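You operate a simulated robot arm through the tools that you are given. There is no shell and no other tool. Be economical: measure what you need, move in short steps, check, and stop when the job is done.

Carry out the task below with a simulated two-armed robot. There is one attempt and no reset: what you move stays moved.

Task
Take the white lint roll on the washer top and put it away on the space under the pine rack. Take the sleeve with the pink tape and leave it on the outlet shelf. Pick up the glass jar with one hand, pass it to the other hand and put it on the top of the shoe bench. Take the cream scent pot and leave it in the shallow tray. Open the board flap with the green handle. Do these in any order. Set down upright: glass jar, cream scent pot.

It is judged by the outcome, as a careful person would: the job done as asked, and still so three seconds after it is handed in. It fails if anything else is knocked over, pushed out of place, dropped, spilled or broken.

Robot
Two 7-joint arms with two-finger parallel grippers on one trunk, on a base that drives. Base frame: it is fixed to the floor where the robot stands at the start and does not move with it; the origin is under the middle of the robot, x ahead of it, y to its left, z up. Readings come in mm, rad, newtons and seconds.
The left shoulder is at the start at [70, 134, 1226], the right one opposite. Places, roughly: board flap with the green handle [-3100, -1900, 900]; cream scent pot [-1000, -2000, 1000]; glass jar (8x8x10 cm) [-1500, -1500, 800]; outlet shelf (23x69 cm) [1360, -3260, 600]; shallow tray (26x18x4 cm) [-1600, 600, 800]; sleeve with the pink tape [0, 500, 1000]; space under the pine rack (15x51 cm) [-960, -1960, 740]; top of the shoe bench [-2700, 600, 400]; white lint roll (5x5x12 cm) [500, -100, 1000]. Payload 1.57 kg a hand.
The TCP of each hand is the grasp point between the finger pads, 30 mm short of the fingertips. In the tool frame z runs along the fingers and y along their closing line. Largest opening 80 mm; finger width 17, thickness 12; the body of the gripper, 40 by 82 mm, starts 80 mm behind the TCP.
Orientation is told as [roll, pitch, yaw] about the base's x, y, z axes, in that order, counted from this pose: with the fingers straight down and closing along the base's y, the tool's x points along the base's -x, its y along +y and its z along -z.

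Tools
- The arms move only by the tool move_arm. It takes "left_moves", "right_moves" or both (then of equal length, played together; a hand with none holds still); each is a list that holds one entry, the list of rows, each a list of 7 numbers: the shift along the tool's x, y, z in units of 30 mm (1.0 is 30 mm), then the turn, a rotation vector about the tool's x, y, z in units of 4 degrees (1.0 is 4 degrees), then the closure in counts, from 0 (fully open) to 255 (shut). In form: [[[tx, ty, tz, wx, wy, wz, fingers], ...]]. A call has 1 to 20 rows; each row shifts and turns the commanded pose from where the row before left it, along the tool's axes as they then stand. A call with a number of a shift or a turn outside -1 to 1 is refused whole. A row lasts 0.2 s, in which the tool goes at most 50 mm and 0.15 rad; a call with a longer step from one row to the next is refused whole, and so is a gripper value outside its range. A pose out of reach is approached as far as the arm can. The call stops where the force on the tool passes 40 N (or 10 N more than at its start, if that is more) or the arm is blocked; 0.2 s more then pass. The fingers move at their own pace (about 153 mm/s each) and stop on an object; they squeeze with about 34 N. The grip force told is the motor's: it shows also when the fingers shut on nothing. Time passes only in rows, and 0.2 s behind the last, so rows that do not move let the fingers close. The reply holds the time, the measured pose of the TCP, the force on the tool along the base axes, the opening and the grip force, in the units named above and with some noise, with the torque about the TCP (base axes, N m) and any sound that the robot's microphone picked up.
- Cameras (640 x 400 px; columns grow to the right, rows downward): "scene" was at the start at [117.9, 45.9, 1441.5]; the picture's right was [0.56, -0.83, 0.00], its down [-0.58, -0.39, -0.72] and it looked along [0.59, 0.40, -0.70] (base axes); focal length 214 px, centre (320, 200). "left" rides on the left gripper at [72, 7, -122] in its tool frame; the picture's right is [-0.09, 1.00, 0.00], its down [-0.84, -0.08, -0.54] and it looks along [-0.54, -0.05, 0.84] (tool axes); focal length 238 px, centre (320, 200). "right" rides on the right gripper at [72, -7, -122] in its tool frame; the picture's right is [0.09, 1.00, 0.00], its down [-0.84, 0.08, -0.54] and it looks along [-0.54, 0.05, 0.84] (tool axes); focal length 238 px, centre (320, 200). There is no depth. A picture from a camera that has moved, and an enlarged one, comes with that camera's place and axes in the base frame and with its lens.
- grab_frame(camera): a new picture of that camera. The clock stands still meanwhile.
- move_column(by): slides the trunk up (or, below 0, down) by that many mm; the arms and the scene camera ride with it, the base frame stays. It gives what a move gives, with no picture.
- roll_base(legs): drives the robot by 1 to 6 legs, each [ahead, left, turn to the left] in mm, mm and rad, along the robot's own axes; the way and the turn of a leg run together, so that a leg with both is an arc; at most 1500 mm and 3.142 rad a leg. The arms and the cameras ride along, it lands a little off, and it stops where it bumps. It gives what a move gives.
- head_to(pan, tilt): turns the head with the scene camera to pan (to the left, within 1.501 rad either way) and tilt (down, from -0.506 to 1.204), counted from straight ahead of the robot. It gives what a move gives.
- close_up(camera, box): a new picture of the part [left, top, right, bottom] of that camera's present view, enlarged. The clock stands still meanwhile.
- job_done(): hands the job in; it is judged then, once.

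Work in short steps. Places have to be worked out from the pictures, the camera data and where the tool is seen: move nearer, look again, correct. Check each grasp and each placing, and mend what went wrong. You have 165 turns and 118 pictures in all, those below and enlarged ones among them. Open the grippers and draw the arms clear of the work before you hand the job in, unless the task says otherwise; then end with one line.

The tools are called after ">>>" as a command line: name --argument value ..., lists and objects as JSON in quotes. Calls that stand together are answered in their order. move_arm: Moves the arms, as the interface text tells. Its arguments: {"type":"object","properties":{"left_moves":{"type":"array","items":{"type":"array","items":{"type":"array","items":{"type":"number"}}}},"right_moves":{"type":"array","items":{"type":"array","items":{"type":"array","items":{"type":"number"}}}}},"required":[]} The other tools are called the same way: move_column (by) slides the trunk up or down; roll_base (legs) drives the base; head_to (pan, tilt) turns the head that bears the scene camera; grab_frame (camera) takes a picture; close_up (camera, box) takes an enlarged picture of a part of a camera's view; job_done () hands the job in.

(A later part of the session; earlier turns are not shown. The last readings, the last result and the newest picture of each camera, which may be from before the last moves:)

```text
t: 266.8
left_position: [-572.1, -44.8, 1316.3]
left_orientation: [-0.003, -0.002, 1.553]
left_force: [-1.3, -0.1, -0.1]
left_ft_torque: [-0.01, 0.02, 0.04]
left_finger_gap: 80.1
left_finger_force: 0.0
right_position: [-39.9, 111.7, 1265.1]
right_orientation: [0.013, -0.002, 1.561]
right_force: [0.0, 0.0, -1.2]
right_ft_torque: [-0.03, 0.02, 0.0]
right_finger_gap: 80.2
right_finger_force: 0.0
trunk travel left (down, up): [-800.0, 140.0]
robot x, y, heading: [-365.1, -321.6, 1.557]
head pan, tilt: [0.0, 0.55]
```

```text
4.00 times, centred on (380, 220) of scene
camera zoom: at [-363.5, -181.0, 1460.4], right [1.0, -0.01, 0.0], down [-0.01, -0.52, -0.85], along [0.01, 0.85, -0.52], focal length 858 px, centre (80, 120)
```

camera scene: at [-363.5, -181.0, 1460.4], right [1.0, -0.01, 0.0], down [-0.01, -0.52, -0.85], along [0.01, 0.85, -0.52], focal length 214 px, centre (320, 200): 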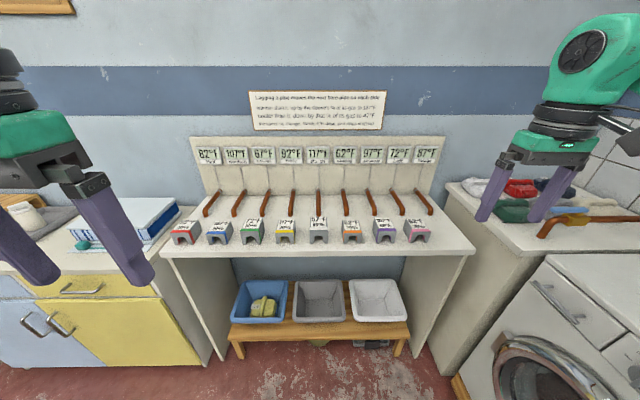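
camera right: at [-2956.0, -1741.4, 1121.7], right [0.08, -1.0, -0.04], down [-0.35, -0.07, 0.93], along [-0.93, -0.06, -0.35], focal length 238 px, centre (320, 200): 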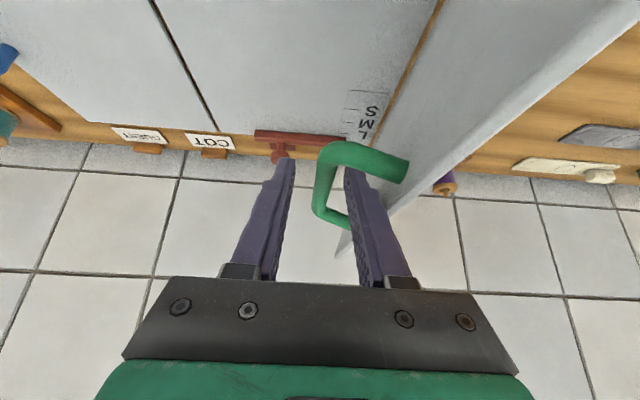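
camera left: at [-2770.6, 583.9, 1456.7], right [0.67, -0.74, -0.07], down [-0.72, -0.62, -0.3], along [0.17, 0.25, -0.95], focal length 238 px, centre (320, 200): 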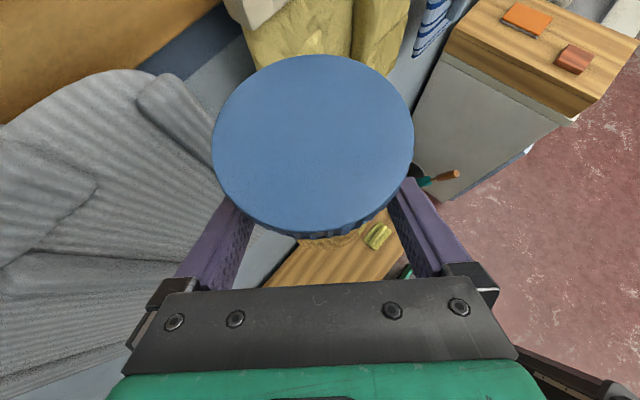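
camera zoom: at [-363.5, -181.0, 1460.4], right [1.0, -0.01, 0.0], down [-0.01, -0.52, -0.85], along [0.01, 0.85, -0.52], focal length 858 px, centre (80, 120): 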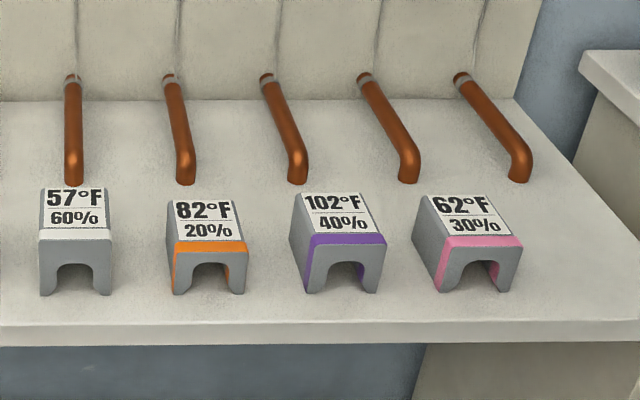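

The pink-taped sleeve is the rightmost one, at roughly (-25,365). I move in so the right hand can reach it and look from nearer.

>>> roll_base --legs '[[250, -205, 0.01]]'

>>> move_arm --right_moves '[[[0, 0.85, 0, 0, 0, 0, 0], [0, 0.85, 0, 0, 0, 0, 0], [0, 0.85, 0, 0, 0, 0, 0], [0, 0.85, 0, 0, 0, 0, 0], [0, 0.85, 0, 0, 0, 0, 0], [0, 0.85, 0, 0, 0, 0, 0], [0, 0.85, 0, 0, 0, 0, 0]]]'

>>> grab_frame --camera "right"

>>> grab_frame --camera "scene"

```text
t: 268.9
left_position: [-368.2, 202.4, 1316.8]
left_orientation: [-0.004, -0.002, 1.561]
left_force: [0.2, 0.2, 0.1]
left_ft_torque: [0.03, -0.01, -0.03]
left_finger_gap: 79.8
left_finger_force: 0.0
right_position: [164.7, 365.5, 1265.2]
right_orientation: [0.011, -0.004, 1.568]
right_force: [0.6, -0.4, 0.4]
right_ft_torque: [0.01, -0.01, -0.02]
right_finger_gap: 80.1
right_finger_force: 0.1
trunk travel left (down, up): [-800.0, 140.0]
robot x, y, heading: [-156.4, -67.6, 1.566]
head pan, tilt: [0.0, 0.55]
```

```text
t: 270.5
left_position: [-367.8, 205.7, 1317.8]
left_orientation: [-0.004, -0.002, 1.562]
left_force: [-0.3, 0.6, 0.3]
left_ft_torque: [0.02, 0.02, 0.03]
left_finger_gap: 79.9
left_finger_force: 0.1
right_position: [-13.2, 368.8, 1268.9]
right_orientation: [0.012, -0.001, 1.57]
right_force: [-0.3, 0.8, -0.4]
right_ft_torque: [0.04, -0.05, 0.02]
right_finger_gap: 80.0
right_finger_force: 0.0
trunk travel left (down, up): [-800.0, 140.0]
robot x, y, heading: [-152.1, -69.8, 1.569]
head pan, tilt: [0.0, 0.55]
```

```text
43 pictures are left
camera right: at [-5.3, 294.7, 1388.8], right [-1.0, -0.09, 0.01], down [-0.07, 0.84, 0.54], along [-0.06, 0.54, -0.84], focal length 238 px, centre (320, 200)
```

right: 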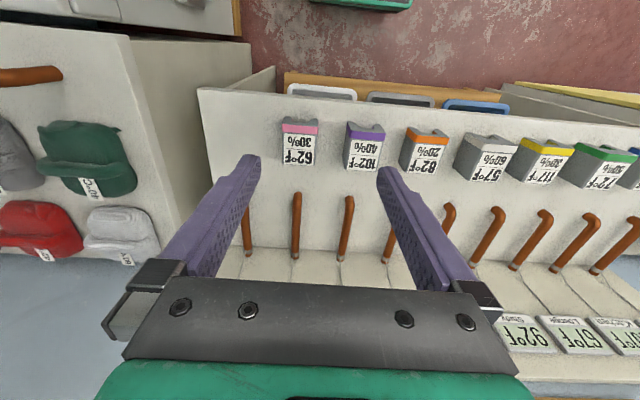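

```text
42 pictures are left
camera scene: at [-157.0, 70.7, 1460.3], right [1.0, 0.0, 0.0], down [0.0, -0.52, -0.85], along [0.0, 0.85, -0.52], focal length 214 px, centre (320, 200)
```

scene: 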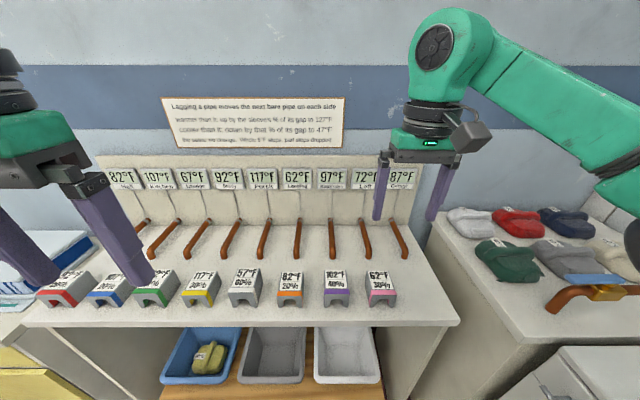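

The sleeve top is at about (14,463,950) and roughly 65–68 mm wide. I move above it and look closer.

>>> move_arm --right_moves '[[[-0.45, -0.133, 0.8, 0, 0, 0, 0], [-0.45, -0.133, 0.8, 0, 0, 0, 0], [-0.45, -0.133, 0.8, 0, 0, 0, 0], [-0.45, -0.133, 0.8, 0, 0, 0, 0], [-0.45, -0.133, 0.8, 0, 0, 0, 0], [-0.45, -0.133, 0.8, 0, 0, 0, 0], [-0.45, -0.133, 0.8, 0, 0, 0, 0]]]'

>>> grab_frame --camera "right"

```text
t: 272.1
left_position: [-365.5, 204.8, 1317.3]
left_orientation: [-0.002, -0.001, 1.561]
left_force: [-0.1, 1.3, -0.3]
left_ft_torque: [-0.03, -0.04, -0.02]
left_finger_gap: 80.0
left_finger_force: 0.0
right_position: [15.7, 463.5, 1098.2]
right_orientation: [0.012, -0.002, 1.569]
right_force: [0.9, -0.2, -0.2]
right_ft_torque: [-0.02, 0.01, 0.0]
right_finger_gap: 79.9
right_finger_force: 0.0
trunk travel left (down, up): [-800.0, 140.0]
robot x, y, heading: [-158.4, -65.4, 1.569]
head pan, tilt: [0.0, 0.55]
```

```text
41 pictures are left
camera right: at [24.2, 389.9, 1218.8], right [-1.0, -0.09, 0.01], down [-0.07, 0.84, 0.54], along [-0.06, 0.54, -0.84], focal length 238 px, centre (320, 200)
```

right: 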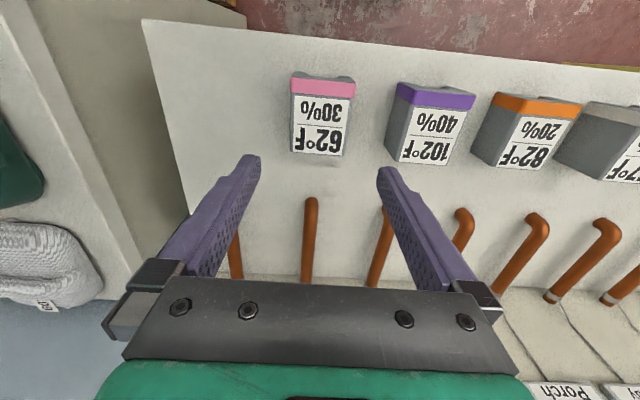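

It is aligned (block width 65, y 419–499). I descend to z≈932, grip, and lift.

>>> move_arm --right_moves '[[[0.13, 0.07, 0.95, 0, 0, 0, 0], [0, 0, 0.95, 0, 0, 0, 0], [0, 0, 0.95, 0, 0, 0, 0], [0, 0, 0.95, 0, 0, 0, 0], [0, 0, 0.95, 0, 0, 0, 0], [0, 0, 0.8, 0, 0, 0, 0], [0, 0, 0, 0, 0, 0, 255], [0, 0, 0, 0, 0, 0, 255], [0, 0, 0, 0, 0, 0, 255]]]'

>>> move_arm --right_moves '[[[0, 0, -0.8, 0, 0, 0, 255], [0, 0, -1, 0, 0, 0, 255], [0, 0, -1, 0, 0, 0, 255], [0, 0, -1, 0, 0, 0, 255], [0, 0, -1, 0, 0, 0, 255], [0, 0, -1, 0, 0, 0, 255], [0, 0, -1, 0, 0, 0, 255], [0, 0, -1, 0, 0, 0, 255]]]'

>>> grab_frame --camera "right"

```text
t: 274.1
left_position: [-366.5, 203.4, 1318.2]
left_orientation: [-0.002, -0.002, 1.564]
left_force: [-0.1, -0.1, 0.6]
left_ft_torque: [0.0, 0.03, 0.02]
left_finger_gap: 79.8
left_finger_force: 0.0
right_position: [9.2, 456.0, 932.5]
right_orientation: [0.012, -0.003, 1.568]
right_force: [-0.3, 0.4, 2.6]
right_ft_torque: [-0.11, -0.1, 0.03]
right_finger_gap: 65.3
right_finger_force: 33.9
trunk travel left (down, up): [-800.0, 140.0]
robot x, y, heading: [-156.2, -70.5, 1.566]
head pan, tilt: [0.0, 0.55]
```

```text
t: 275.9
left_position: [-366.4, 203.5, 1318.0]
left_orientation: [-0.004, -0.001, 1.561]
left_force: [0.5, 0.1, 0.7]
left_ft_torque: [0.08, 0.01, 0.0]
left_finger_gap: 80.2
left_finger_force: 0.2
right_position: [12.1, 457.1, 1167.5]
right_orientation: [0.012, -0.001, 1.571]
right_force: [-0.8, -0.1, -1.3]
right_ft_torque: [0.0, -0.01, 0.02]
right_finger_gap: 65.4
right_finger_force: 34.3
trunk travel left (down, up): [-800.0, 140.0]
robot x, y, heading: [-154.8, -71.0, 1.567]
head pan, tilt: [0.0, 0.55]
```

```text
40 pictures are left
camera right: at [20.2, 383.6, 1287.5], right [-1.0, -0.09, 0.01], down [-0.07, 0.84, 0.55], along [-0.06, 0.54, -0.84], focal length 238 px, centre (320, 200)
```

right: 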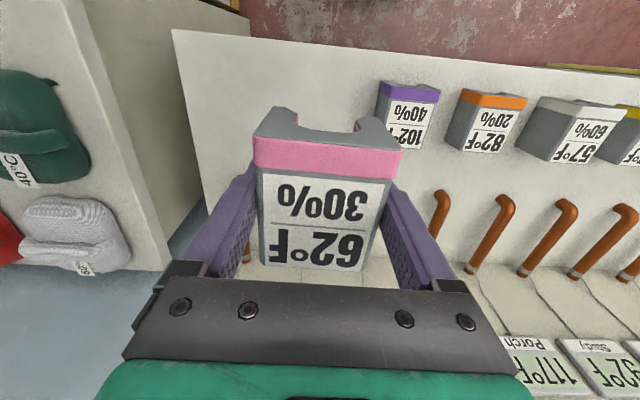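

The sleeve is held. Keeping it in the right hand, I go for the lint roll with the left: raise the trunk, back off, and turn to face the washer.

>>> move_column --by 100

>>> roll_base --legs '[[-240, 0, 0], [0, 0, -1.567]]'

>>> head_to --pan 0.1 --tilt 0.7

>>> grab_frame --camera "scene"

```text
t: 277.3
left_position: [-366.8, 204.5, 1418.5]
left_orientation: [-0.001, -0.004, 1.562]
left_force: [0.4, -0.2, -0.7]
left_ft_torque: [0.03, 0.0, 0.0]
left_finger_gap: 80.1
left_finger_force: 0.0
right_position: [12.1, 457.1, 1265.5]
right_orientation: [0.013, -0.002, 1.569]
right_force: [0.3, 0.5, -0.6]
right_ft_torque: [0.03, -0.01, 0.03]
right_finger_gap: 65.4
right_finger_force: 33.9
trunk travel left (down, up): [-900.0, 40.0]
robot x, y, heading: [-153.7, -69.3, 1.569]
head pan, tilt: [0.0, 0.55]
```

```text
t: 282.8
left_position: [111.0, -90.1, 1417.0]
left_orientation: [-0.001, -0.002, 0.023]
left_force: [-0.7, 0.4, -0.4]
left_ft_torque: [0.03, -0.01, 0.0]
left_finger_gap: 79.9
left_finger_force: 0.1
right_position: [375.1, -459.9, 1266.3]
right_orientation: [0.012, -0.001, 0.03]
right_force: [-0.4, 0.0, -0.5]
right_ft_torque: [0.03, 0.02, -0.02]
right_finger_gap: 65.4
right_finger_force: 34.2
trunk travel left (down, up): [-900.0, 40.0]
robot x, y, heading: [-157.2, -309.6, 0.029]
head pan, tilt: [0.0, 0.55]
```

```text
t: 283.5
left_position: [110.8, -91.3, 1417.1]
left_orientation: [0.0, -0.002, 0.023]
left_force: [0.3, -0.8, 1.1]
left_ft_torque: [-0.03, -0.01, -0.01]
left_finger_gap: 79.9
left_finger_force: 0.0
right_position: [376.2, -461.0, 1266.3]
right_orientation: [0.012, -0.002, 0.03]
right_force: [-0.6, -0.6, -1.1]
right_ft_torque: [0.0, -0.01, 0.03]
right_finger_gap: 65.3
right_finger_force: 33.8
trunk travel left (down, up): [-900.0, 40.0]
robot x, y, heading: [-156.3, -309.9, 0.029]
head pan, tilt: [0.099, 0.7]
```

```text
39 pictures are left
camera scene: at [-21.6, -297.6, 1547.3], right [0.13, -0.99, 0.0], down [-0.64, -0.08, -0.77], along [0.76, 0.1, -0.64], focal length 214 px, centre (320, 200)
```

scene: 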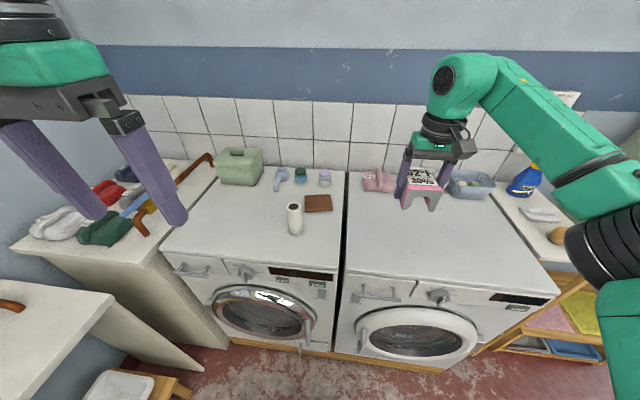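

Combining rays with a good baseline puts the roll at about (469,-147), mid height 1041. I move the left hand to a point in front of it and tilt it forward 62°.

>>> move_arm --left_moves '[[[-0.62, -0.157, 0.756, 0, 0, 0, 0], [-0.62, -0.157, 0.756, 0, 0, 0, 0], [-0.62, -0.157, 0.756, 0, 0, 0, 0], [-0.62, -0.157, 0.756, 0, 0, 0, 0], [-0.62, -0.157, 0.756, 0, 0, 0, 0], [-0.62, -0.157, 0.756, 0, 0, 0, 0], [-0.62, -0.157, 0.756, 0, 0, 0, 0], [-0.62, -0.157, 0.756, 0, 0, 0, 0], [-0.62, -0.157, 0.756, 0, 0, 0, 0], [-0.62, -0.157, 0.756, 0, 0, 0, 0], [-0.62, -0.157, 0.756, 0, 0, 0, 0], [-0.62, -0.157, 0.756, 0, 0, 0, 0], [-0.62, -0.157, 0.756, 0, 0, 0, 0]]]'

>>> move_arm --left_moves '[[[0, 0, 0, 0, -0.97, 0, 0], [0, 0, 0, 0, -0.97, 0, 0], [0, 0, 0, 0, -0.97, 0, 0], [0, 0, 0, 0, -0.97, 0, 0], [0, 0, 0, 0, -0.97, 0, 0], [0, 0, 0, 0, -0.97, 0, 0], [0, 0, 0, 0, -0.97, 0, 0], [0, 0, 0, 0, -0.97, 0, 0], [0, 0, 0, 0, -0.97, 0, 0], [0, 0, 0, 0, -0.97, 0, 0], [0, 0, 0, 0, -0.97, 0, 0], [0, 0, 0, 0, -0.97, 0, 0], [0, 0, 0, 0, -0.97, 0, 0], [0, 0, 0, 0, -0.97, 0, 0], [0, 0, 0, 0, -0.97, 0, 0], [0, 0, 0, 0, -0.97, 0, 0]]]'

>>> grab_frame --camera "left"

```text
t: 286.3
left_position: [355.4, -148.4, 1121.2]
left_orientation: [-0.003, 0.0, 0.022]
left_force: [0.4, -0.3, 0.5]
left_ft_torque: [-0.01, 0.01, 0.01]
left_finger_gap: 80.0
left_finger_force: 0.1
right_position: [377.3, -460.6, 1265.5]
right_orientation: [0.013, -0.001, 0.03]
right_force: [0.4, 0.9, -1.3]
right_ft_torque: [0.02, 0.0, 0.02]
right_finger_gap: 65.2
right_finger_force: 34.2
trunk travel left (down, up): [-900.0, 40.0]
robot x, y, heading: [-159.5, -312.2, 0.036]
head pan, tilt: [0.099, 0.7]
```

```text
t: 289.7
left_position: [355.2, -147.1, 1123.5]
left_orientation: [-0.004, -1.088, 0.028]
left_force: [0.7, 0.2, 0.7]
left_ft_torque: [-0.01, 0.01, -0.02]
left_finger_gap: 80.3
left_finger_force: 0.1
right_position: [375.0, -460.6, 1266.2]
right_orientation: [0.014, 0.0, 0.029]
right_force: [0.2, 0.3, 0.3]
right_ft_torque: [0.0, 0.02, -0.02]
right_finger_gap: 65.4
right_finger_force: 33.6
trunk travel left (down, up): [-900.0, 40.0]
robot x, y, heading: [-157.2, -309.7, 0.027]
head pan, tilt: [0.099, 0.7]
```

```text
38 pictures are left
camera left: at [212.6, -143.5, 1117.5], right [0.02, 1.0, 0.08], down [-0.09, -0.08, 0.99], along [1.0, -0.03, 0.09], focal length 238 px, centre (320, 200)
```

left: 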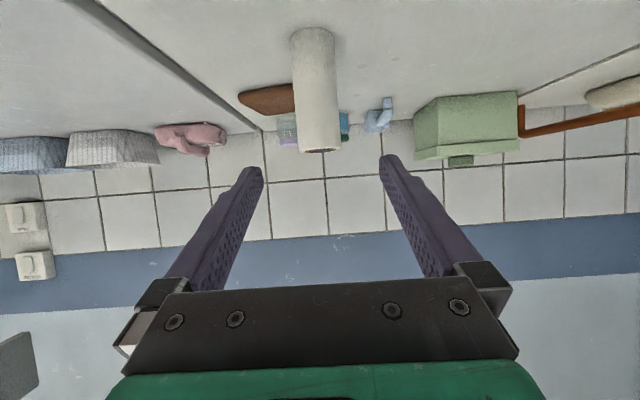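

The roll is centred at y≈-146, base z≈976. I advance along the fingers to grip it about 80 mm above its base.

>>> move_arm --left_moves '[[[0.05, -0.015, 0.885, 0, 0, 0, 0], [0.05, -0.015, 0.885, 0, 0, 0, 0], [0.05, -0.015, 0.885, 0, 0, 0, 0], [0.05, -0.015, 0.885, 0, 0, 0, 0], [0.05, -0.015, 0.885, 0, 0, 0, 0]]]'

>>> grab_frame --camera "left"

```text
t: 290.9
left_position: [446.7, -121.1, 1088.8]
left_orientation: [-0.004, -1.085, 0.026]
left_force: [0.0, -0.7, -0.4]
left_ft_torque: [-0.01, 0.02, 0.01]
left_finger_gap: 79.8
left_finger_force: 0.1
left hand out of reach, approached as far as the arm can: row 3, 4, 5
right_position: [374.8, -460.4, 1266.1]
right_orientation: [0.014, -0.001, 0.03]
right_force: [-0.1, 0.2, -0.5]
right_ft_torque: [-0.02, 0.02, -0.01]
right_finger_gap: 65.8
right_finger_force: 33.8
trunk travel left (down, up): [-900.0, 40.0]
robot x, y, heading: [-154.8, -310.7, 0.029]
head pan, tilt: [0.099, 0.7]
```

```text
37 pictures are left
camera left: at [305.1, -117.7, 1084.1], right [0.02, 1.0, 0.08], down [-0.09, -0.08, 0.99], along [1.0, -0.03, 0.08], focal length 238 px, centre (320, 200)
```

left: 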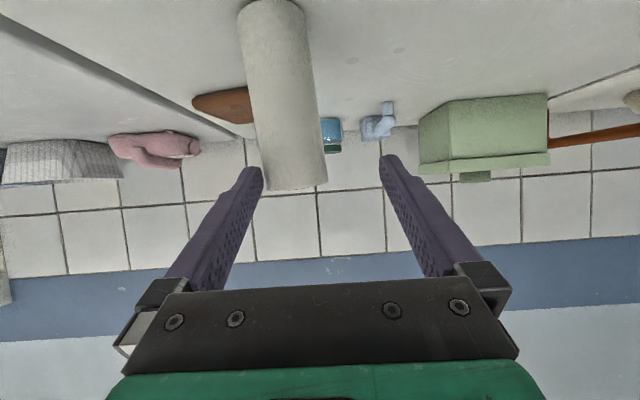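

The left arm hit its reach limit and drifted sideways. I retract, correct the lateral offset and bring the base 110 mm closer.

>>> move_arm --left_moves '[[[0.1, 0, -0.93, 0, 0, 0, 0], [0.1, 0, -0.93, 0, 0, 0, 0], [0.22, 0, -0.91, 0, 0, 0, 0], [0.25, 0, -0.91, 0, 0, 0, 0], [0.25, -0.23, -0.9, 0, 0, 0, 0], [0.25, -0.23, -0.9, 0, 0, 0, 0], [0.25, -0.23, -0.9, 0, 0, 0, 0]]]'

>>> roll_base --legs '[[110, 0, -0.028]]'

>>> grab_frame --camera "left"

```text
t: 292.5
left_position: [288.0, -132.9, 1130.5]
left_orientation: [-0.005, -1.084, 0.026]
left_force: [-0.2, -0.3, 0.3]
left_ft_torque: [0.0, 0.01, -0.02]
left_finger_gap: 79.9
left_finger_force: 0.1
left hand out of reach, approached as far as the arm can: row 6, 7
right_position: [376.1, -460.3, 1266.7]
right_orientation: [0.011, -0.002, 0.031]
right_force: [-0.2, 0.0, -0.5]
right_ft_torque: [0.0, 0.01, -0.01]
right_finger_gap: 65.5
right_finger_force: 34.0
trunk travel left (down, up): [-900.0, 40.0]
robot x, y, heading: [-157.6, -313.0, 0.031]
head pan, tilt: [0.099, 0.7]
```

```text
t: 293.7
left_position: [399.5, -143.8, 1132.7]
left_orientation: [-0.004, -1.088, -0.002]
left_force: [-0.5, 0.0, -0.2]
left_ft_torque: [-0.02, 0.0, 0.01]
left_finger_gap: 80.0
left_finger_force: 0.0
right_position: [475.7, -472.8, 1268.7]
right_orientation: [0.013, -0.007, 0.003]
right_force: [-0.5, 0.5, -0.3]
right_ft_torque: [0.01, -0.01, 0.03]
right_finger_gap: 65.4
right_finger_force: 33.8
trunk travel left (down, up): [-900.0, 40.0]
robot x, y, heading: [-41.3, -310.2, 0.004]
head pan, tilt: [0.099, 0.7]
```

```text
36 pictures are left
camera left: at [256.6, -136.4, 1126.7], right [0.05, 1.0, 0.08], down [-0.09, -0.07, 0.99], along [0.99, -0.05, 0.09], focal length 238 px, centre (320, 200)
```

left: 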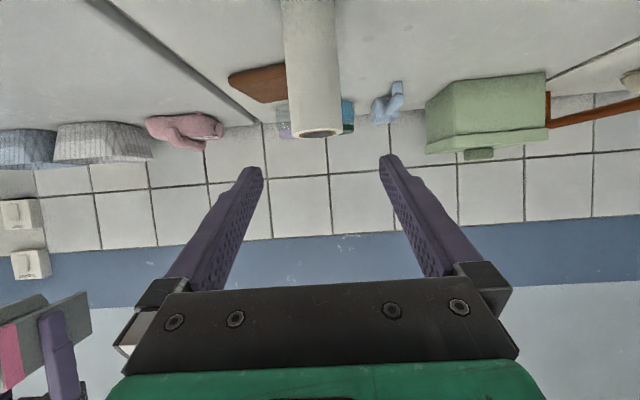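

The roll is centred again. I drop to the approach line and advance onto it.

>>> move_arm --left_moves '[[[0.64, -0.02, 0, 0, 0, 0, 0], [0.64, -0.02, 0, 0, 0, 0, 0], [0, 0, 0.82, 0, 0, 0, 0], [0, 0, 0.82, 0, 0, 0, 0], [0, 0, 0.82, 0, 0, 0, 0], [0, 0, 0.82, 0, 0, 0, 0]]]'

>>> grab_frame --camera "left"

```text
t: 295.1
left_position: [470.0, -144.5, 1054.6]
left_orientation: [-0.005, -1.081, 0.001]
left_force: [0.7, 0.5, 0.1]
left_ft_torque: [-0.02, -0.02, -0.01]
left_finger_gap: 79.8
left_finger_force: 0.1
left hand out of reach, approached as far as the arm can: row 6
right_position: [481.8, -473.3, 1266.0]
right_orientation: [0.013, 0.0, 0.003]
right_force: [0.5, -0.5, 0.2]
right_ft_torque: [-0.02, -0.03, 0.0]
right_finger_gap: 65.4
right_finger_force: 34.4
trunk travel left (down, up): [-900.0, 40.0]
robot x, y, heading: [-46.3, -304.4, -0.001]
head pan, tilt: [0.099, 0.7]
```

```text
35 pictures are left
camera left: at [329.2, -137.4, 1049.5], right [0.05, 1.0, 0.08], down [-0.09, -0.07, 0.99], along [1.0, -0.06, 0.08], focal length 238 px, centre (320, 200)
```

left: 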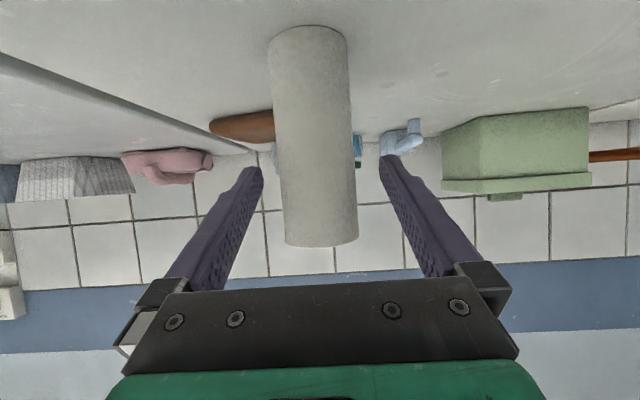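

The roll is between the fingers but about 17 mm beyond the TCP. I nudge the base 15 mm forward, then close.

>>> roll_base --legs '[[15, 0, 0]]'

>>> move_arm --left_moves '[[[0, 0, 0, 0, 0, 0, 255], [0, 0, 0, 0, 0, 0, 255], [0, 0, 0, 0, 0, 0, 255]]]'

>>> grab_frame --camera "left"

```text
t: 295.9
left_position: [482.2, -144.4, 1057.6]
left_orientation: [-0.006, -1.085, -0.001]
left_force: [-1.1, -0.6, -0.4]
left_ft_torque: [0.01, 0.03, -0.04]
left_finger_gap: 80.0
left_finger_force: 0.1
right_position: [491.9, -473.6, 1268.7]
right_orientation: [0.014, -0.008, 0.003]
right_force: [-0.4, 0.8, 0.1]
right_ft_torque: [0.02, -0.02, 0.01]
right_finger_gap: 65.5
right_finger_force: 33.9
trunk travel left (down, up): [-900.0, 40.0]
robot x, y, heading: [-32.6, -306.9, 0.007]
head pan, tilt: [0.099, 0.7]
```

```text
t: 296.7
left_position: [486.0, -145.2, 1056.5]
left_orientation: [-0.004, -1.086, -0.002]
left_force: [1.5, 0.7, 6.2]
left_ft_torque: [0.13, -0.15, 0.02]
left_finger_gap: 45.8
left_finger_force: 34.0
right_position: [495.8, -473.2, 1266.9]
right_orientation: [0.012, -0.003, 0.004]
right_force: [-0.1, 0.6, -0.3]
right_ft_torque: [-0.03, 0.01, 0.01]
right_finger_gap: 65.1
right_finger_force: 34.6
trunk travel left (down, up): [-900.0, 40.0]
robot x, y, heading: [-32.5, -309.7, 0.003]
head pan, tilt: [0.099, 0.7]
```

```text
34 pictures are left
camera left: at [343.1, -137.2, 1050.6], right [0.05, 1.0, 0.08], down [-0.09, -0.07, 0.99], along [0.99, -0.06, 0.09], focal length 238 px, centre (320, 200)
```

left: 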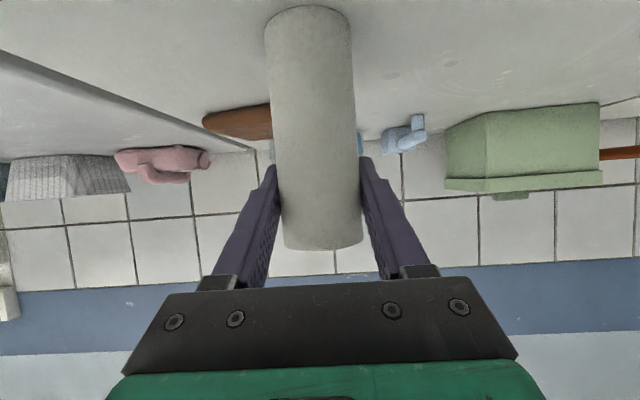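

The roll is gripped at 46 mm. I lift with the trunk, back away, and check.

>>> move_column --by 38

>>> roll_base --legs '[[-350, 0, 0]]'

>>> grab_frame --camera "scene"

```text
t: 297.5
left_position: [484.7, -144.2, 1093.5]
left_orientation: [-0.007, -1.082, -0.001]
left_force: [0.2, -0.1, -0.7]
left_ft_torque: [-0.03, -0.02, 0.0]
left_finger_gap: 46.0
left_finger_force: 34.4
right_position: [496.5, -473.2, 1305.4]
right_orientation: [0.011, -0.003, 0.005]
right_force: [-0.8, -0.1, -0.3]
right_ft_torque: [-0.01, 0.05, -0.02]
right_finger_gap: 65.3
right_finger_force: 34.3
trunk travel left (down, up): [-938.0, 2.0]
robot x, y, heading: [-31.1, -307.9, -0.005]
head pan, tilt: [0.099, 0.7]
```

```text
t: 299.8
left_position: [135.4, -145.2, 1091.5]
left_orientation: [-0.006, -1.081, 0.001]
left_force: [-0.1, 0.2, -0.8]
left_ft_torque: [0.01, 0.02, -0.04]
left_finger_gap: 45.9
left_finger_force: 34.1
right_position: [148.3, -472.5, 1302.8]
right_orientation: [0.011, 0.0, 0.005]
right_force: [-0.6, -1.4, -0.7]
right_ft_torque: [-0.03, 0.04, -0.01]
right_finger_gap: 65.2
right_finger_force: 34.0
trunk travel left (down, up): [-938.0, 2.0]
robot x, y, heading: [-383.9, -308.6, 0.004]
head pan, tilt: [0.099, 0.7]
```

```text
33 pictures are left
camera scene: at [-243.7, -300.3, 1584.9], right [0.1, -0.99, 0.0], down [-0.64, -0.07, -0.76], along [0.76, 0.08, -0.65], focal length 214 px, centre (320, 200)
```

scene: 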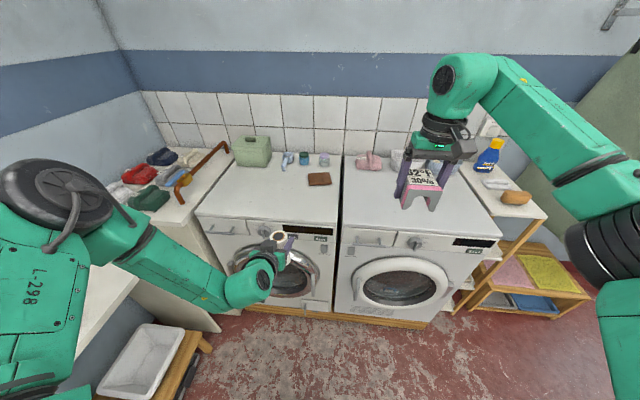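

Both items are held. I turn around and drive to the rack's front, stopping short of it, then lower the trunk.

>>> roll_base --legs '[[0, 0, -3.141], [-170, 0, 0], [0, 1262, 0]]'

>>> move_column --by -240

>>> head_to --pan 0.25 --tilt 0.65

>>> grab_frame --camera "left"

>>> grab_frame --camera "scene"

```text
t: 314.7
left_position: [-798.6, -1724.2, 1093.9]
left_orientation: [-0.005, -1.085, 3.095]
left_force: [0.5, -0.2, -1.8]
left_ft_torque: [0.04, 0.03, -0.01]
left_finger_gap: 45.4
left_finger_force: 33.7
right_position: [-795.9, -1395.9, 1303.8]
right_orientation: [0.015, -0.002, 3.102]
right_force: [-0.1, -0.2, 0.2]
right_ft_torque: [0.02, 0.01, -0.01]
right_finger_gap: 65.2
right_finger_force: 33.6
trunk travel left (down, up): [-938.0, 2.0]
robot x, y, heading: [-277.9, -1583.7, 3.1]
head pan, tilt: [0.099, 0.7]
```

```text
t: 317.2
left_position: [-797.9, -1726.0, 854.0]
left_orientation: [-0.006, -1.083, 3.096]
left_force: [0.0, 1.0, -0.9]
left_ft_torque: [0.02, -0.03, 0.01]
left_finger_gap: 45.1
left_finger_force: 33.7
right_position: [-795.0, -1395.2, 1065.2]
right_orientation: [0.014, -0.003, 3.101]
right_force: [0.9, -0.1, -0.4]
right_ft_torque: [0.0, 0.01, 0.02]
right_finger_gap: 65.4
right_finger_force: 34.0
trunk travel left (down, up): [-698.0, 242.0]
robot x, y, heading: [-272.5, -1585.3, 3.101]
head pan, tilt: [0.099, 0.7]
```

```text
t: 317.9
left_position: [-798.7, -1725.4, 853.0]
left_orientation: [-0.005, -1.083, 3.098]
left_force: [0.2, -1.6, -1.2]
left_ft_torque: [-0.03, 0.0, 0.0]
left_finger_gap: 45.1
left_finger_force: 33.9
right_position: [-795.4, -1396.3, 1064.6]
right_orientation: [0.01, -0.003, 3.102]
right_force: [-0.1, 0.8, -0.1]
right_ft_torque: [0.0, -0.01, -0.04]
right_finger_gap: 65.0
right_finger_force: 33.6
trunk travel left (down, up): [-698.0, 242.0]
robot x, y, heading: [-274.1, -1584.8, 3.102]
head pan, tilt: [0.25, 0.649]
```

```text
32 pictures are left
camera left: at [-658.3, -1738.9, 848.0], right [-0.09, -0.99, 0.08], down [0.09, 0.07, 0.99], along [-0.99, 0.1, 0.08], focal length 238 px, centre (320, 200)
```

left: 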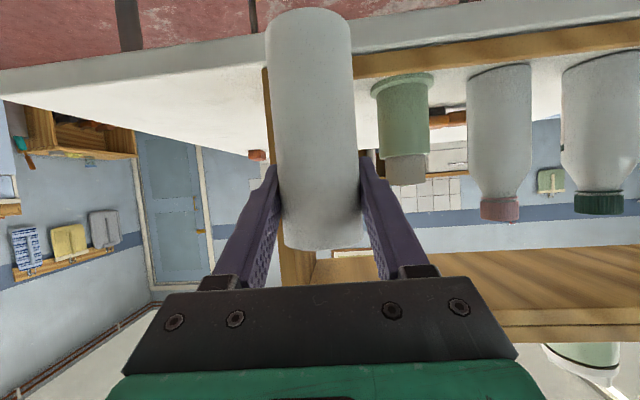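

```text
31 pictures are left
camera scene: at [-411.5, -1601.1, 1349.6], right [-0.21, 0.98, 0.0], down [0.59, 0.12, -0.8], along [-0.78, -0.16, -0.6], focal length 214 px, centre (320, 200)
```

scene: 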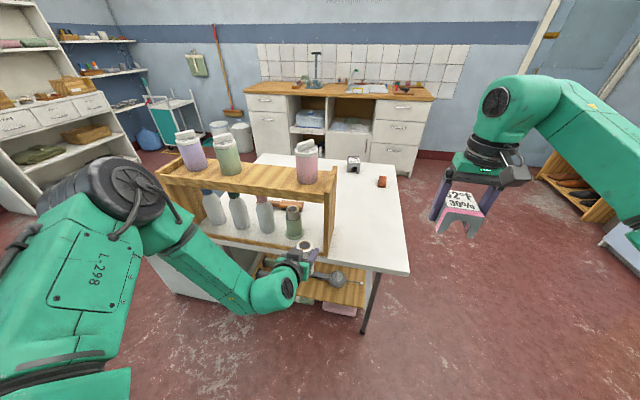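

The free slot runs y≈-1698 (panel) to ≈-1779 (green bottle), and the front lip top is near z 759. I raise slightly, straighten the heading so the roll lines up at y≈-1744, and advance half way.

>>> move_column --by 22

>>> roll_base --legs '[[0, 0, 0.04], [55, 0, 0]]'

>>> grab_frame --camera "left"

>>> close_up --camera "scene" --box '[230, 170, 390, 290]'

```text
t: 318.6
left_position: [-799.7, -1725.9, 874.8]
left_orientation: [-0.005, -1.081, 3.096]
left_force: [-0.1, 0.6, -0.7]
left_ft_torque: [0.02, -0.02, 0.0]
left_finger_gap: 45.3
left_finger_force: 34.7
right_position: [-795.2, -1396.6, 1086.7]
right_orientation: [0.011, -0.001, 3.1]
right_force: [-0.1, -0.1, -0.3]
right_ft_torque: [0.03, 0.02, 0.02]
right_finger_gap: 65.4
right_finger_force: 34.1
trunk travel left (down, up): [-720.0, 220.0]
robot x, y, heading: [-274.7, -1585.3, 3.099]
head pan, tilt: [0.25, 0.649]
```

```text
t: 319.9
left_position: [-846.5, -1746.5, 876.5]
left_orientation: [-0.005, -1.085, 3.136]
left_force: [0.0, -0.2, -1.0]
left_ft_torque: [-0.02, -0.01, 0.05]
left_finger_gap: 45.1
left_finger_force: 34.0
right_position: [-855.0, -1416.2, 1088.8]
right_orientation: [0.012, -0.005, 3.139]
right_force: [0.6, 0.0, -0.6]
right_ft_torque: [0.01, 0.03, 0.0]
right_finger_gap: 65.2
right_finger_force: 34.1
trunk travel left (down, up): [-720.0, 220.0]
robot x, y, heading: [-329.0, -1583.6, 3.142]
head pan, tilt: [0.25, 0.649]
```

```text
30 pictures are left
camera left: at [-705.0, -1753.4, 871.3], right [-0.05, -1.0, 0.08], down [0.09, 0.07, 0.99], along [-0.99, 0.06, 0.09], focal length 238 px, centre (320, 200)
```

left: 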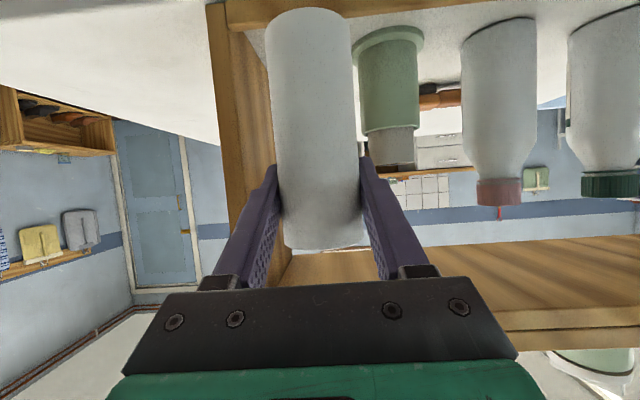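

```text
3.33 times, centred on (310, 230) of scene
camera zoom: at [-462.3, -1606.0, 1372.1], right [-0.24, 0.97, 0.0], down [0.58, 0.15, -0.8], along [-0.77, -0.19, -0.6], focal length 715 px, centre (353, 100)
```

zoom: 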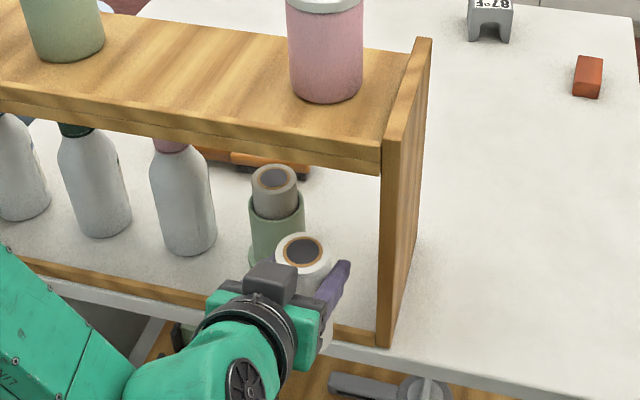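

The slot is y -1687..-1781 (centre -1734) and the roll is at about -1744. I advance 95 mm with an 8 mm shift to the right.

>>> roll_base --legs '[[0, -9, 0], [95, 0, 0]]'

>>> grab_frame --camera "left"

>>> close_up --camera "scene" --box '[230, 190, 390, 310]'

```text
t: 321.4
left_position: [-940.7, -1736.5, 875.6]
left_orientation: [-0.007, -1.084, 3.136]
left_force: [-0.6, 0.4, -0.2]
left_ft_torque: [-0.02, 0.02, 0.01]
left_finger_gap: 45.2
left_finger_force: 34.2
right_position: [-950.8, -1408.3, 1087.7]
right_orientation: [0.012, -0.004, 3.142]
right_force: [0.1, 0.1, -0.6]
right_ft_torque: [-0.02, -0.02, 0.04]
right_finger_gap: 65.4
right_finger_force: 33.5
trunk travel left (down, up): [-720.0, 220.0]
robot x, y, heading: [-426.2, -1577.1, 3.138]
head pan, tilt: [0.25, 0.649]
```

```text
28 pictures are left
camera left: at [-800.1, -1744.6, 870.4], right [-0.05, -1.0, 0.08], down [0.09, 0.07, 0.99], along [-0.99, 0.06, 0.08], focal length 238 px, centre (320, 200)
```

left: 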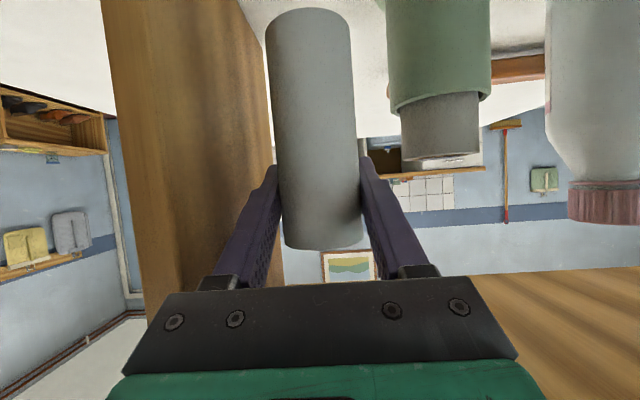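

```text
3.33 times, centred on (310, 250) of scene
camera zoom: at [-558.7, -1597.0, 1371.8], right [-0.25, 0.97, 0.0], down [0.59, 0.15, -0.8], along [-0.77, -0.2, -0.6], focal length 715 px, centre (353, 33)
```

zoom: 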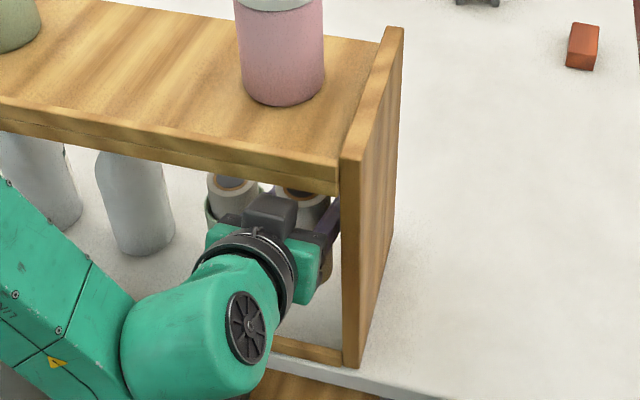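

The roll is inside the slot with clearance on both sides. I lower it with the trunk and then creep down to contact.

>>> move_column --by -36

>>> move_arm --left_moves '[[[0.118, 0, 0.062, 0, 0, 0, 255], [0.118, 0, 0.062, 0, 0, 0, 255], [0.118, 0, 0.062, 0, 0, 0, 255]]]'

```text
t: 322.2
left_position: [-942.0, -1737.1, 839.7]
left_orientation: [-0.007, -1.082, 3.137]
left_force: [-0.3, -0.1, -0.4]
left_ft_torque: [0.01, 0.03, -0.01]
left_finger_gap: 45.2
left_finger_force: 34.5
right_position: [-951.1, -1407.6, 1050.2]
right_orientation: [0.012, -0.004, 3.141]
right_force: [0.3, -0.3, 0.3]
right_ft_torque: [0.02, 0.0, -0.01]
right_finger_gap: 65.4
right_finger_force: 33.9
trunk travel left (down, up): [-684.0, 256.0]
robot x, y, heading: [-423.2, -1572.3, 3.14]
head pan, tilt: [0.25, 0.649]
```

```text
t: 323.0
left_position: [-940.2, -1743.4, 836.2]
left_orientation: [-0.008, -1.083, 3.14]
left_force: [0.7, 0.5, -0.7]
left_ft_torque: [-0.04, 0.0, 0.02]
left_finger_gap: 45.4
left_finger_force: 34.1
left hand out of reach, approached as far as the arm can: row 1, 2
right_position: [-950.7, -1408.3, 1050.7]
right_orientation: [0.012, -0.003, 3.142]
right_force: [-1.0, -0.1, 0.1]
right_ft_torque: [-0.02, 0.0, -0.01]
right_finger_gap: 65.6
right_finger_force: 34.1
trunk travel left (down, up): [-684.0, 256.0]
robot x, y, heading: [-426.1, -1575.6, 3.14]
head pan, tilt: [0.25, 0.649]
```

The arm is at its limit and drifted 6 mm, so I use the base and the trunk for the last millimetres.

>>> roll_base --legs '[[0, -7, 0]]'

>>> move_column --by -6

>>> move_column --by -4

>>> grab_frame --camera "left"

```text
t: 323.7
left_position: [-939.6, -1736.0, 835.9]
left_orientation: [-0.011, -1.083, 3.139]
left_force: [0.1, -0.4, -0.8]
left_ft_torque: [0.01, 0.02, 0.02]
left_finger_gap: 45.2
left_finger_force: 34.0
right_position: [-951.6, -1404.0, 1051.4]
right_orientation: [0.013, -0.004, -3.141]
right_force: [0.2, -0.6, -1.1]
right_ft_torque: [-0.03, 0.01, 0.0]
right_finger_gap: 65.1
right_finger_force: 34.0
trunk travel left (down, up): [-684.0, 256.0]
robot x, y, heading: [-426.3, -1568.1, 3.139]
head pan, tilt: [0.25, 0.649]
```

```text
t: 324.3
left_position: [-939.8, -1734.4, 828.6]
left_orientation: [-0.006, -1.082, 3.137]
left_force: [0.0, 0.3, -0.2]
left_ft_torque: [0.01, -0.01, 0.01]
left_finger_gap: 45.2
left_finger_force: 33.9
right_position: [-950.9, -1401.6, 1044.4]
right_orientation: [0.012, -0.003, 3.14]
right_force: [-0.3, 0.1, 0.4]
right_ft_torque: [0.02, -0.02, 0.0]
right_finger_gap: 65.4
right_finger_force: 33.7
trunk travel left (down, up): [-678.0, 262.0]
robot x, y, heading: [-423.0, -1571.9, 3.138]
head pan, tilt: [0.25, 0.649]
```

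```text
t: 324.8
left_position: [-939.8, -1734.3, 826.1]
left_orientation: [-0.008, -1.082, 3.137]
left_force: [-0.4, -0.4, 4.0]
left_ft_torque: [-0.04, 0.1, 0.0]
left_finger_gap: 45.2
left_finger_force: 34.2
right_position: [-951.2, -1401.6, 1041.3]
right_orientation: [0.014, -0.003, 3.141]
right_force: [0.4, 0.1, -0.5]
right_ft_torque: [-0.01, 0.0, 0.02]
right_finger_gap: 65.3
right_finger_force: 34.3
trunk travel left (down, up): [-674.0, 266.0]
robot x, y, heading: [-425.1, -1567.8, 3.139]
head pan, tilt: [0.25, 0.649]
```

```text
26 pictures are left
camera left: at [-799.4, -1742.4, 820.9], right [-0.05, -1.0, 0.08], down [0.09, 0.07, 0.99], along [-0.99, 0.06, 0.08], focal length 238 px, centre (320, 200)
```

left: 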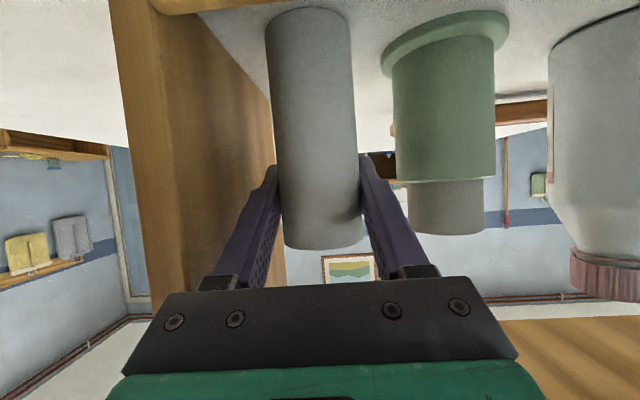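

Contact is 4–5 N, so the roll stands on the table. I open slightly to 55 mm and withdraw by driving straight back.

>>> move_arm --left_moves '[[[0, 0, 0, 0, 0, 0, 95], [0, 0, 0, 0, 0, 0, 80], [0, 0, 0, 0, 0, 0, 80]]]'

>>> roll_base --legs '[[-200, 0, 0]]'

>>> grab_frame --camera "left"

```text
t: 325.6
left_position: [-939.6, -1734.6, 825.7]
left_orientation: [-0.006, -1.082, 3.138]
left_force: [-0.1, 0.0, -0.1]
left_ft_torque: [0.01, 0.0, -0.01]
left_finger_gap: 54.8
left_finger_force: 0.0
right_position: [-951.3, -1400.9, 1040.7]
right_orientation: [0.012, -0.004, -3.144]
right_force: [-0.3, 0.4, 0.5]
right_ft_torque: [-0.01, 0.03, -0.01]
right_finger_gap: 65.1
right_finger_force: 34.3
trunk travel left (down, up): [-674.0, 266.0]
robot x, y, heading: [-423.7, -1568.0, 3.14]
head pan, tilt: [0.25, 0.649]
```

```text
t: 327.2
left_position: [-740.6, -1734.4, 825.0]
left_orientation: [-0.007, -1.082, 3.137]
left_force: [0.4, 0.3, 0.1]
left_ft_torque: [0.04, 0.01, -0.03]
left_finger_gap: 55.1
left_finger_force: 0.1
right_position: [-751.6, -1401.6, 1041.0]
right_orientation: [0.013, -0.001, 3.142]
right_force: [-0.2, -0.5, -1.2]
right_ft_torque: [0.01, 0.02, 0.05]
right_finger_gap: 65.1
right_finger_force: 33.7
trunk travel left (down, up): [-674.0, 266.0]
robot x, y, heading: [-224.0, -1569.4, 3.136]
head pan, tilt: [0.25, 0.649]
```

```text
25 pictures are left
camera left: at [-599.5, -1742.6, 820.1], right [-0.05, -1.0, 0.08], down [0.09, 0.07, 0.99], along [-0.99, 0.06, 0.08], focal length 238 px, centre (320, 200)
```

left: 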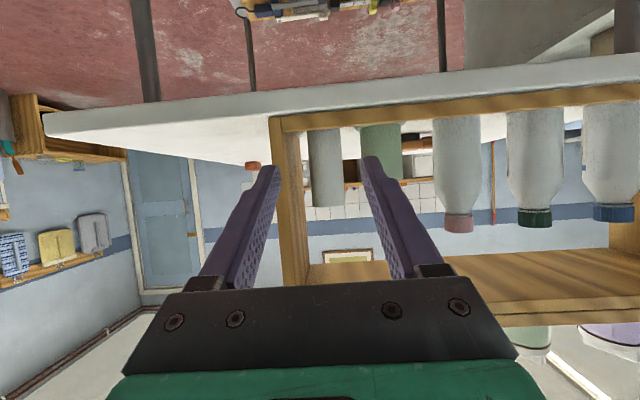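

The roll stands upright under the rack and the other items are undisturbed. Now the sleeve: I raise the trunk, turn toward the outlet shelf, and look.

>>> move_column --by 180

>>> roll_base --legs '[[-150, 0, 0], [0, 0, 2.32]]'

>>> head_to --pan 0.0 --tilt 0.45

>>> grab_frame --camera "scene"

```text
t: 329.2
left_position: [-740.3, -1735.2, 1004.7]
left_orientation: [-0.007, -1.083, 3.136]
left_force: [0.6, 0.9, 0.3]
left_ft_torque: [0.0, -0.01, -0.01]
left_finger_gap: 55.0
left_finger_force: 0.0
right_position: [-750.5, -1400.9, 1220.1]
right_orientation: [0.012, -0.004, 3.141]
right_force: [-1.0, 0.2, -0.6]
right_ft_torque: [0.03, 0.03, 0.02]
right_finger_gap: 65.3
right_finger_force: 33.7
trunk travel left (down, up): [-854.0, 86.0]
robot x, y, heading: [-226.3, -1564.6, 3.14]
head pan, tilt: [0.25, 0.649]
```

```text
t: 336.1
left_position: [399.1, -1834.6, 1004.5]
left_orientation: [-0.005, -1.083, -0.828]
left_force: [0.5, -0.1, -0.2]
left_ft_torque: [0.04, -0.02, 0.01]
left_finger_gap: 54.9
left_finger_force: 0.0
right_position: [161.6, -2068.6, 1221.0]
right_orientation: [0.013, -0.004, -0.823]
right_force: [0.1, 0.2, -0.5]
right_ft_torque: [-0.01, 0.01, -0.01]
right_finger_gap: 65.4
right_finger_force: 33.6
trunk travel left (down, up): [-854.0, 86.0]
robot x, y, heading: [-74.3, -1570.8, -0.828]
head pan, tilt: [0.25, 0.649]
```

```text
t: 336.9
left_position: [399.5, -1835.1, 1005.6]
left_orientation: [-0.006, -1.081, -0.829]
left_force: [-0.6, 0.0, 0.1]
left_ft_torque: [-0.01, 0.01, 0.0]
left_finger_gap: 54.8
left_finger_force: 0.0
right_position: [162.0, -2069.1, 1219.9]
right_orientation: [0.014, -0.003, -0.824]
right_force: [0.3, 0.3, -0.8]
right_ft_torque: [-0.04, 0.02, -0.02]
right_finger_gap: 65.4
right_finger_force: 33.8
trunk travel left (down, up): [-854.0, 86.0]
robot x, y, heading: [-77.2, -1568.2, -0.83]
head pan, tilt: [0.0, 0.45]
```

```text
24 pictures are left
camera scene: at [23.2, -1674.1, 1523.4], right [-0.73, -0.68, 0.0], down [-0.3, 0.32, -0.9], along [0.61, -0.66, -0.44], focal length 214 px, centre (320, 200)
```

scene: 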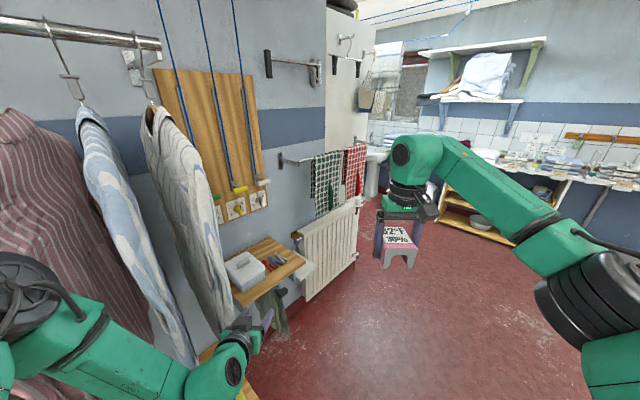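

The outlet shelf should be beyond the radiator. I turn to -y, drive down the aisle and look left.

>>> roll_base --legs '[[0, 0, -0.74], [1050, 0, 0]]'

>>> head_to --pan 0.75 --tilt 0.5

>>> grab_frame --camera "scene"

```text
t: 344.3
left_position: [96.9, -3145.7, 1004.4]
left_orientation: [-0.007, -1.082, -1.571]
left_force: [0.0, -0.8, 0.0]
left_ft_torque: [0.03, -0.01, 0.0]
left_finger_gap: 55.0
left_finger_force: 0.0
right_position: [-236.2, -3157.5, 1219.4]
right_orientation: [0.016, -0.004, -1.567]
right_force: [0.5, 0.4, -0.2]
right_ft_torque: [-0.01, 0.01, -0.01]
right_finger_gap: 65.6
right_finger_force: 33.8
trunk travel left (down, up): [-854.0, 86.0]
robot x, y, heading: [-70.7, -2629.0, -1.57]
head pan, tilt: [0.0, 0.45]
```

```text
t: 345.4
left_position: [96.4, -3143.7, 1005.1]
left_orientation: [-0.007, -1.082, -1.571]
left_force: [0.3, 0.7, 0.0]
left_ft_torque: [-0.02, 0.02, 0.01]
left_finger_gap: 54.7
left_finger_force: 0.1
right_position: [-236.7, -3158.1, 1220.8]
right_orientation: [0.015, -0.004, -1.567]
right_force: [0.0, 0.3, 0.0]
right_ft_torque: [-0.02, 0.0, 0.03]
right_finger_gap: 65.6
right_finger_force: 34.1
trunk travel left (down, up): [-854.0, 86.0]
robot x, y, heading: [-72.6, -2628.3, -1.575]
head pan, tilt: [0.75, 0.499]
```

```text
23 pictures are left
camera scene: at [-9.5, -2747.9, 1519.0], right [-0.73, -0.68, 0.0], down [-0.33, 0.35, -0.88], along [0.6, -0.64, -0.48], focal length 214 px, centre (320, 200)
```

scene: 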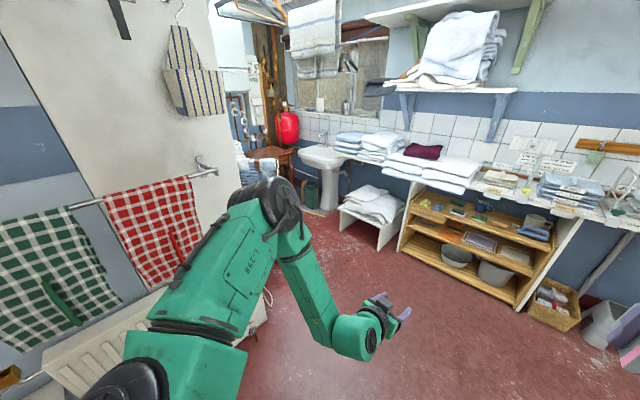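

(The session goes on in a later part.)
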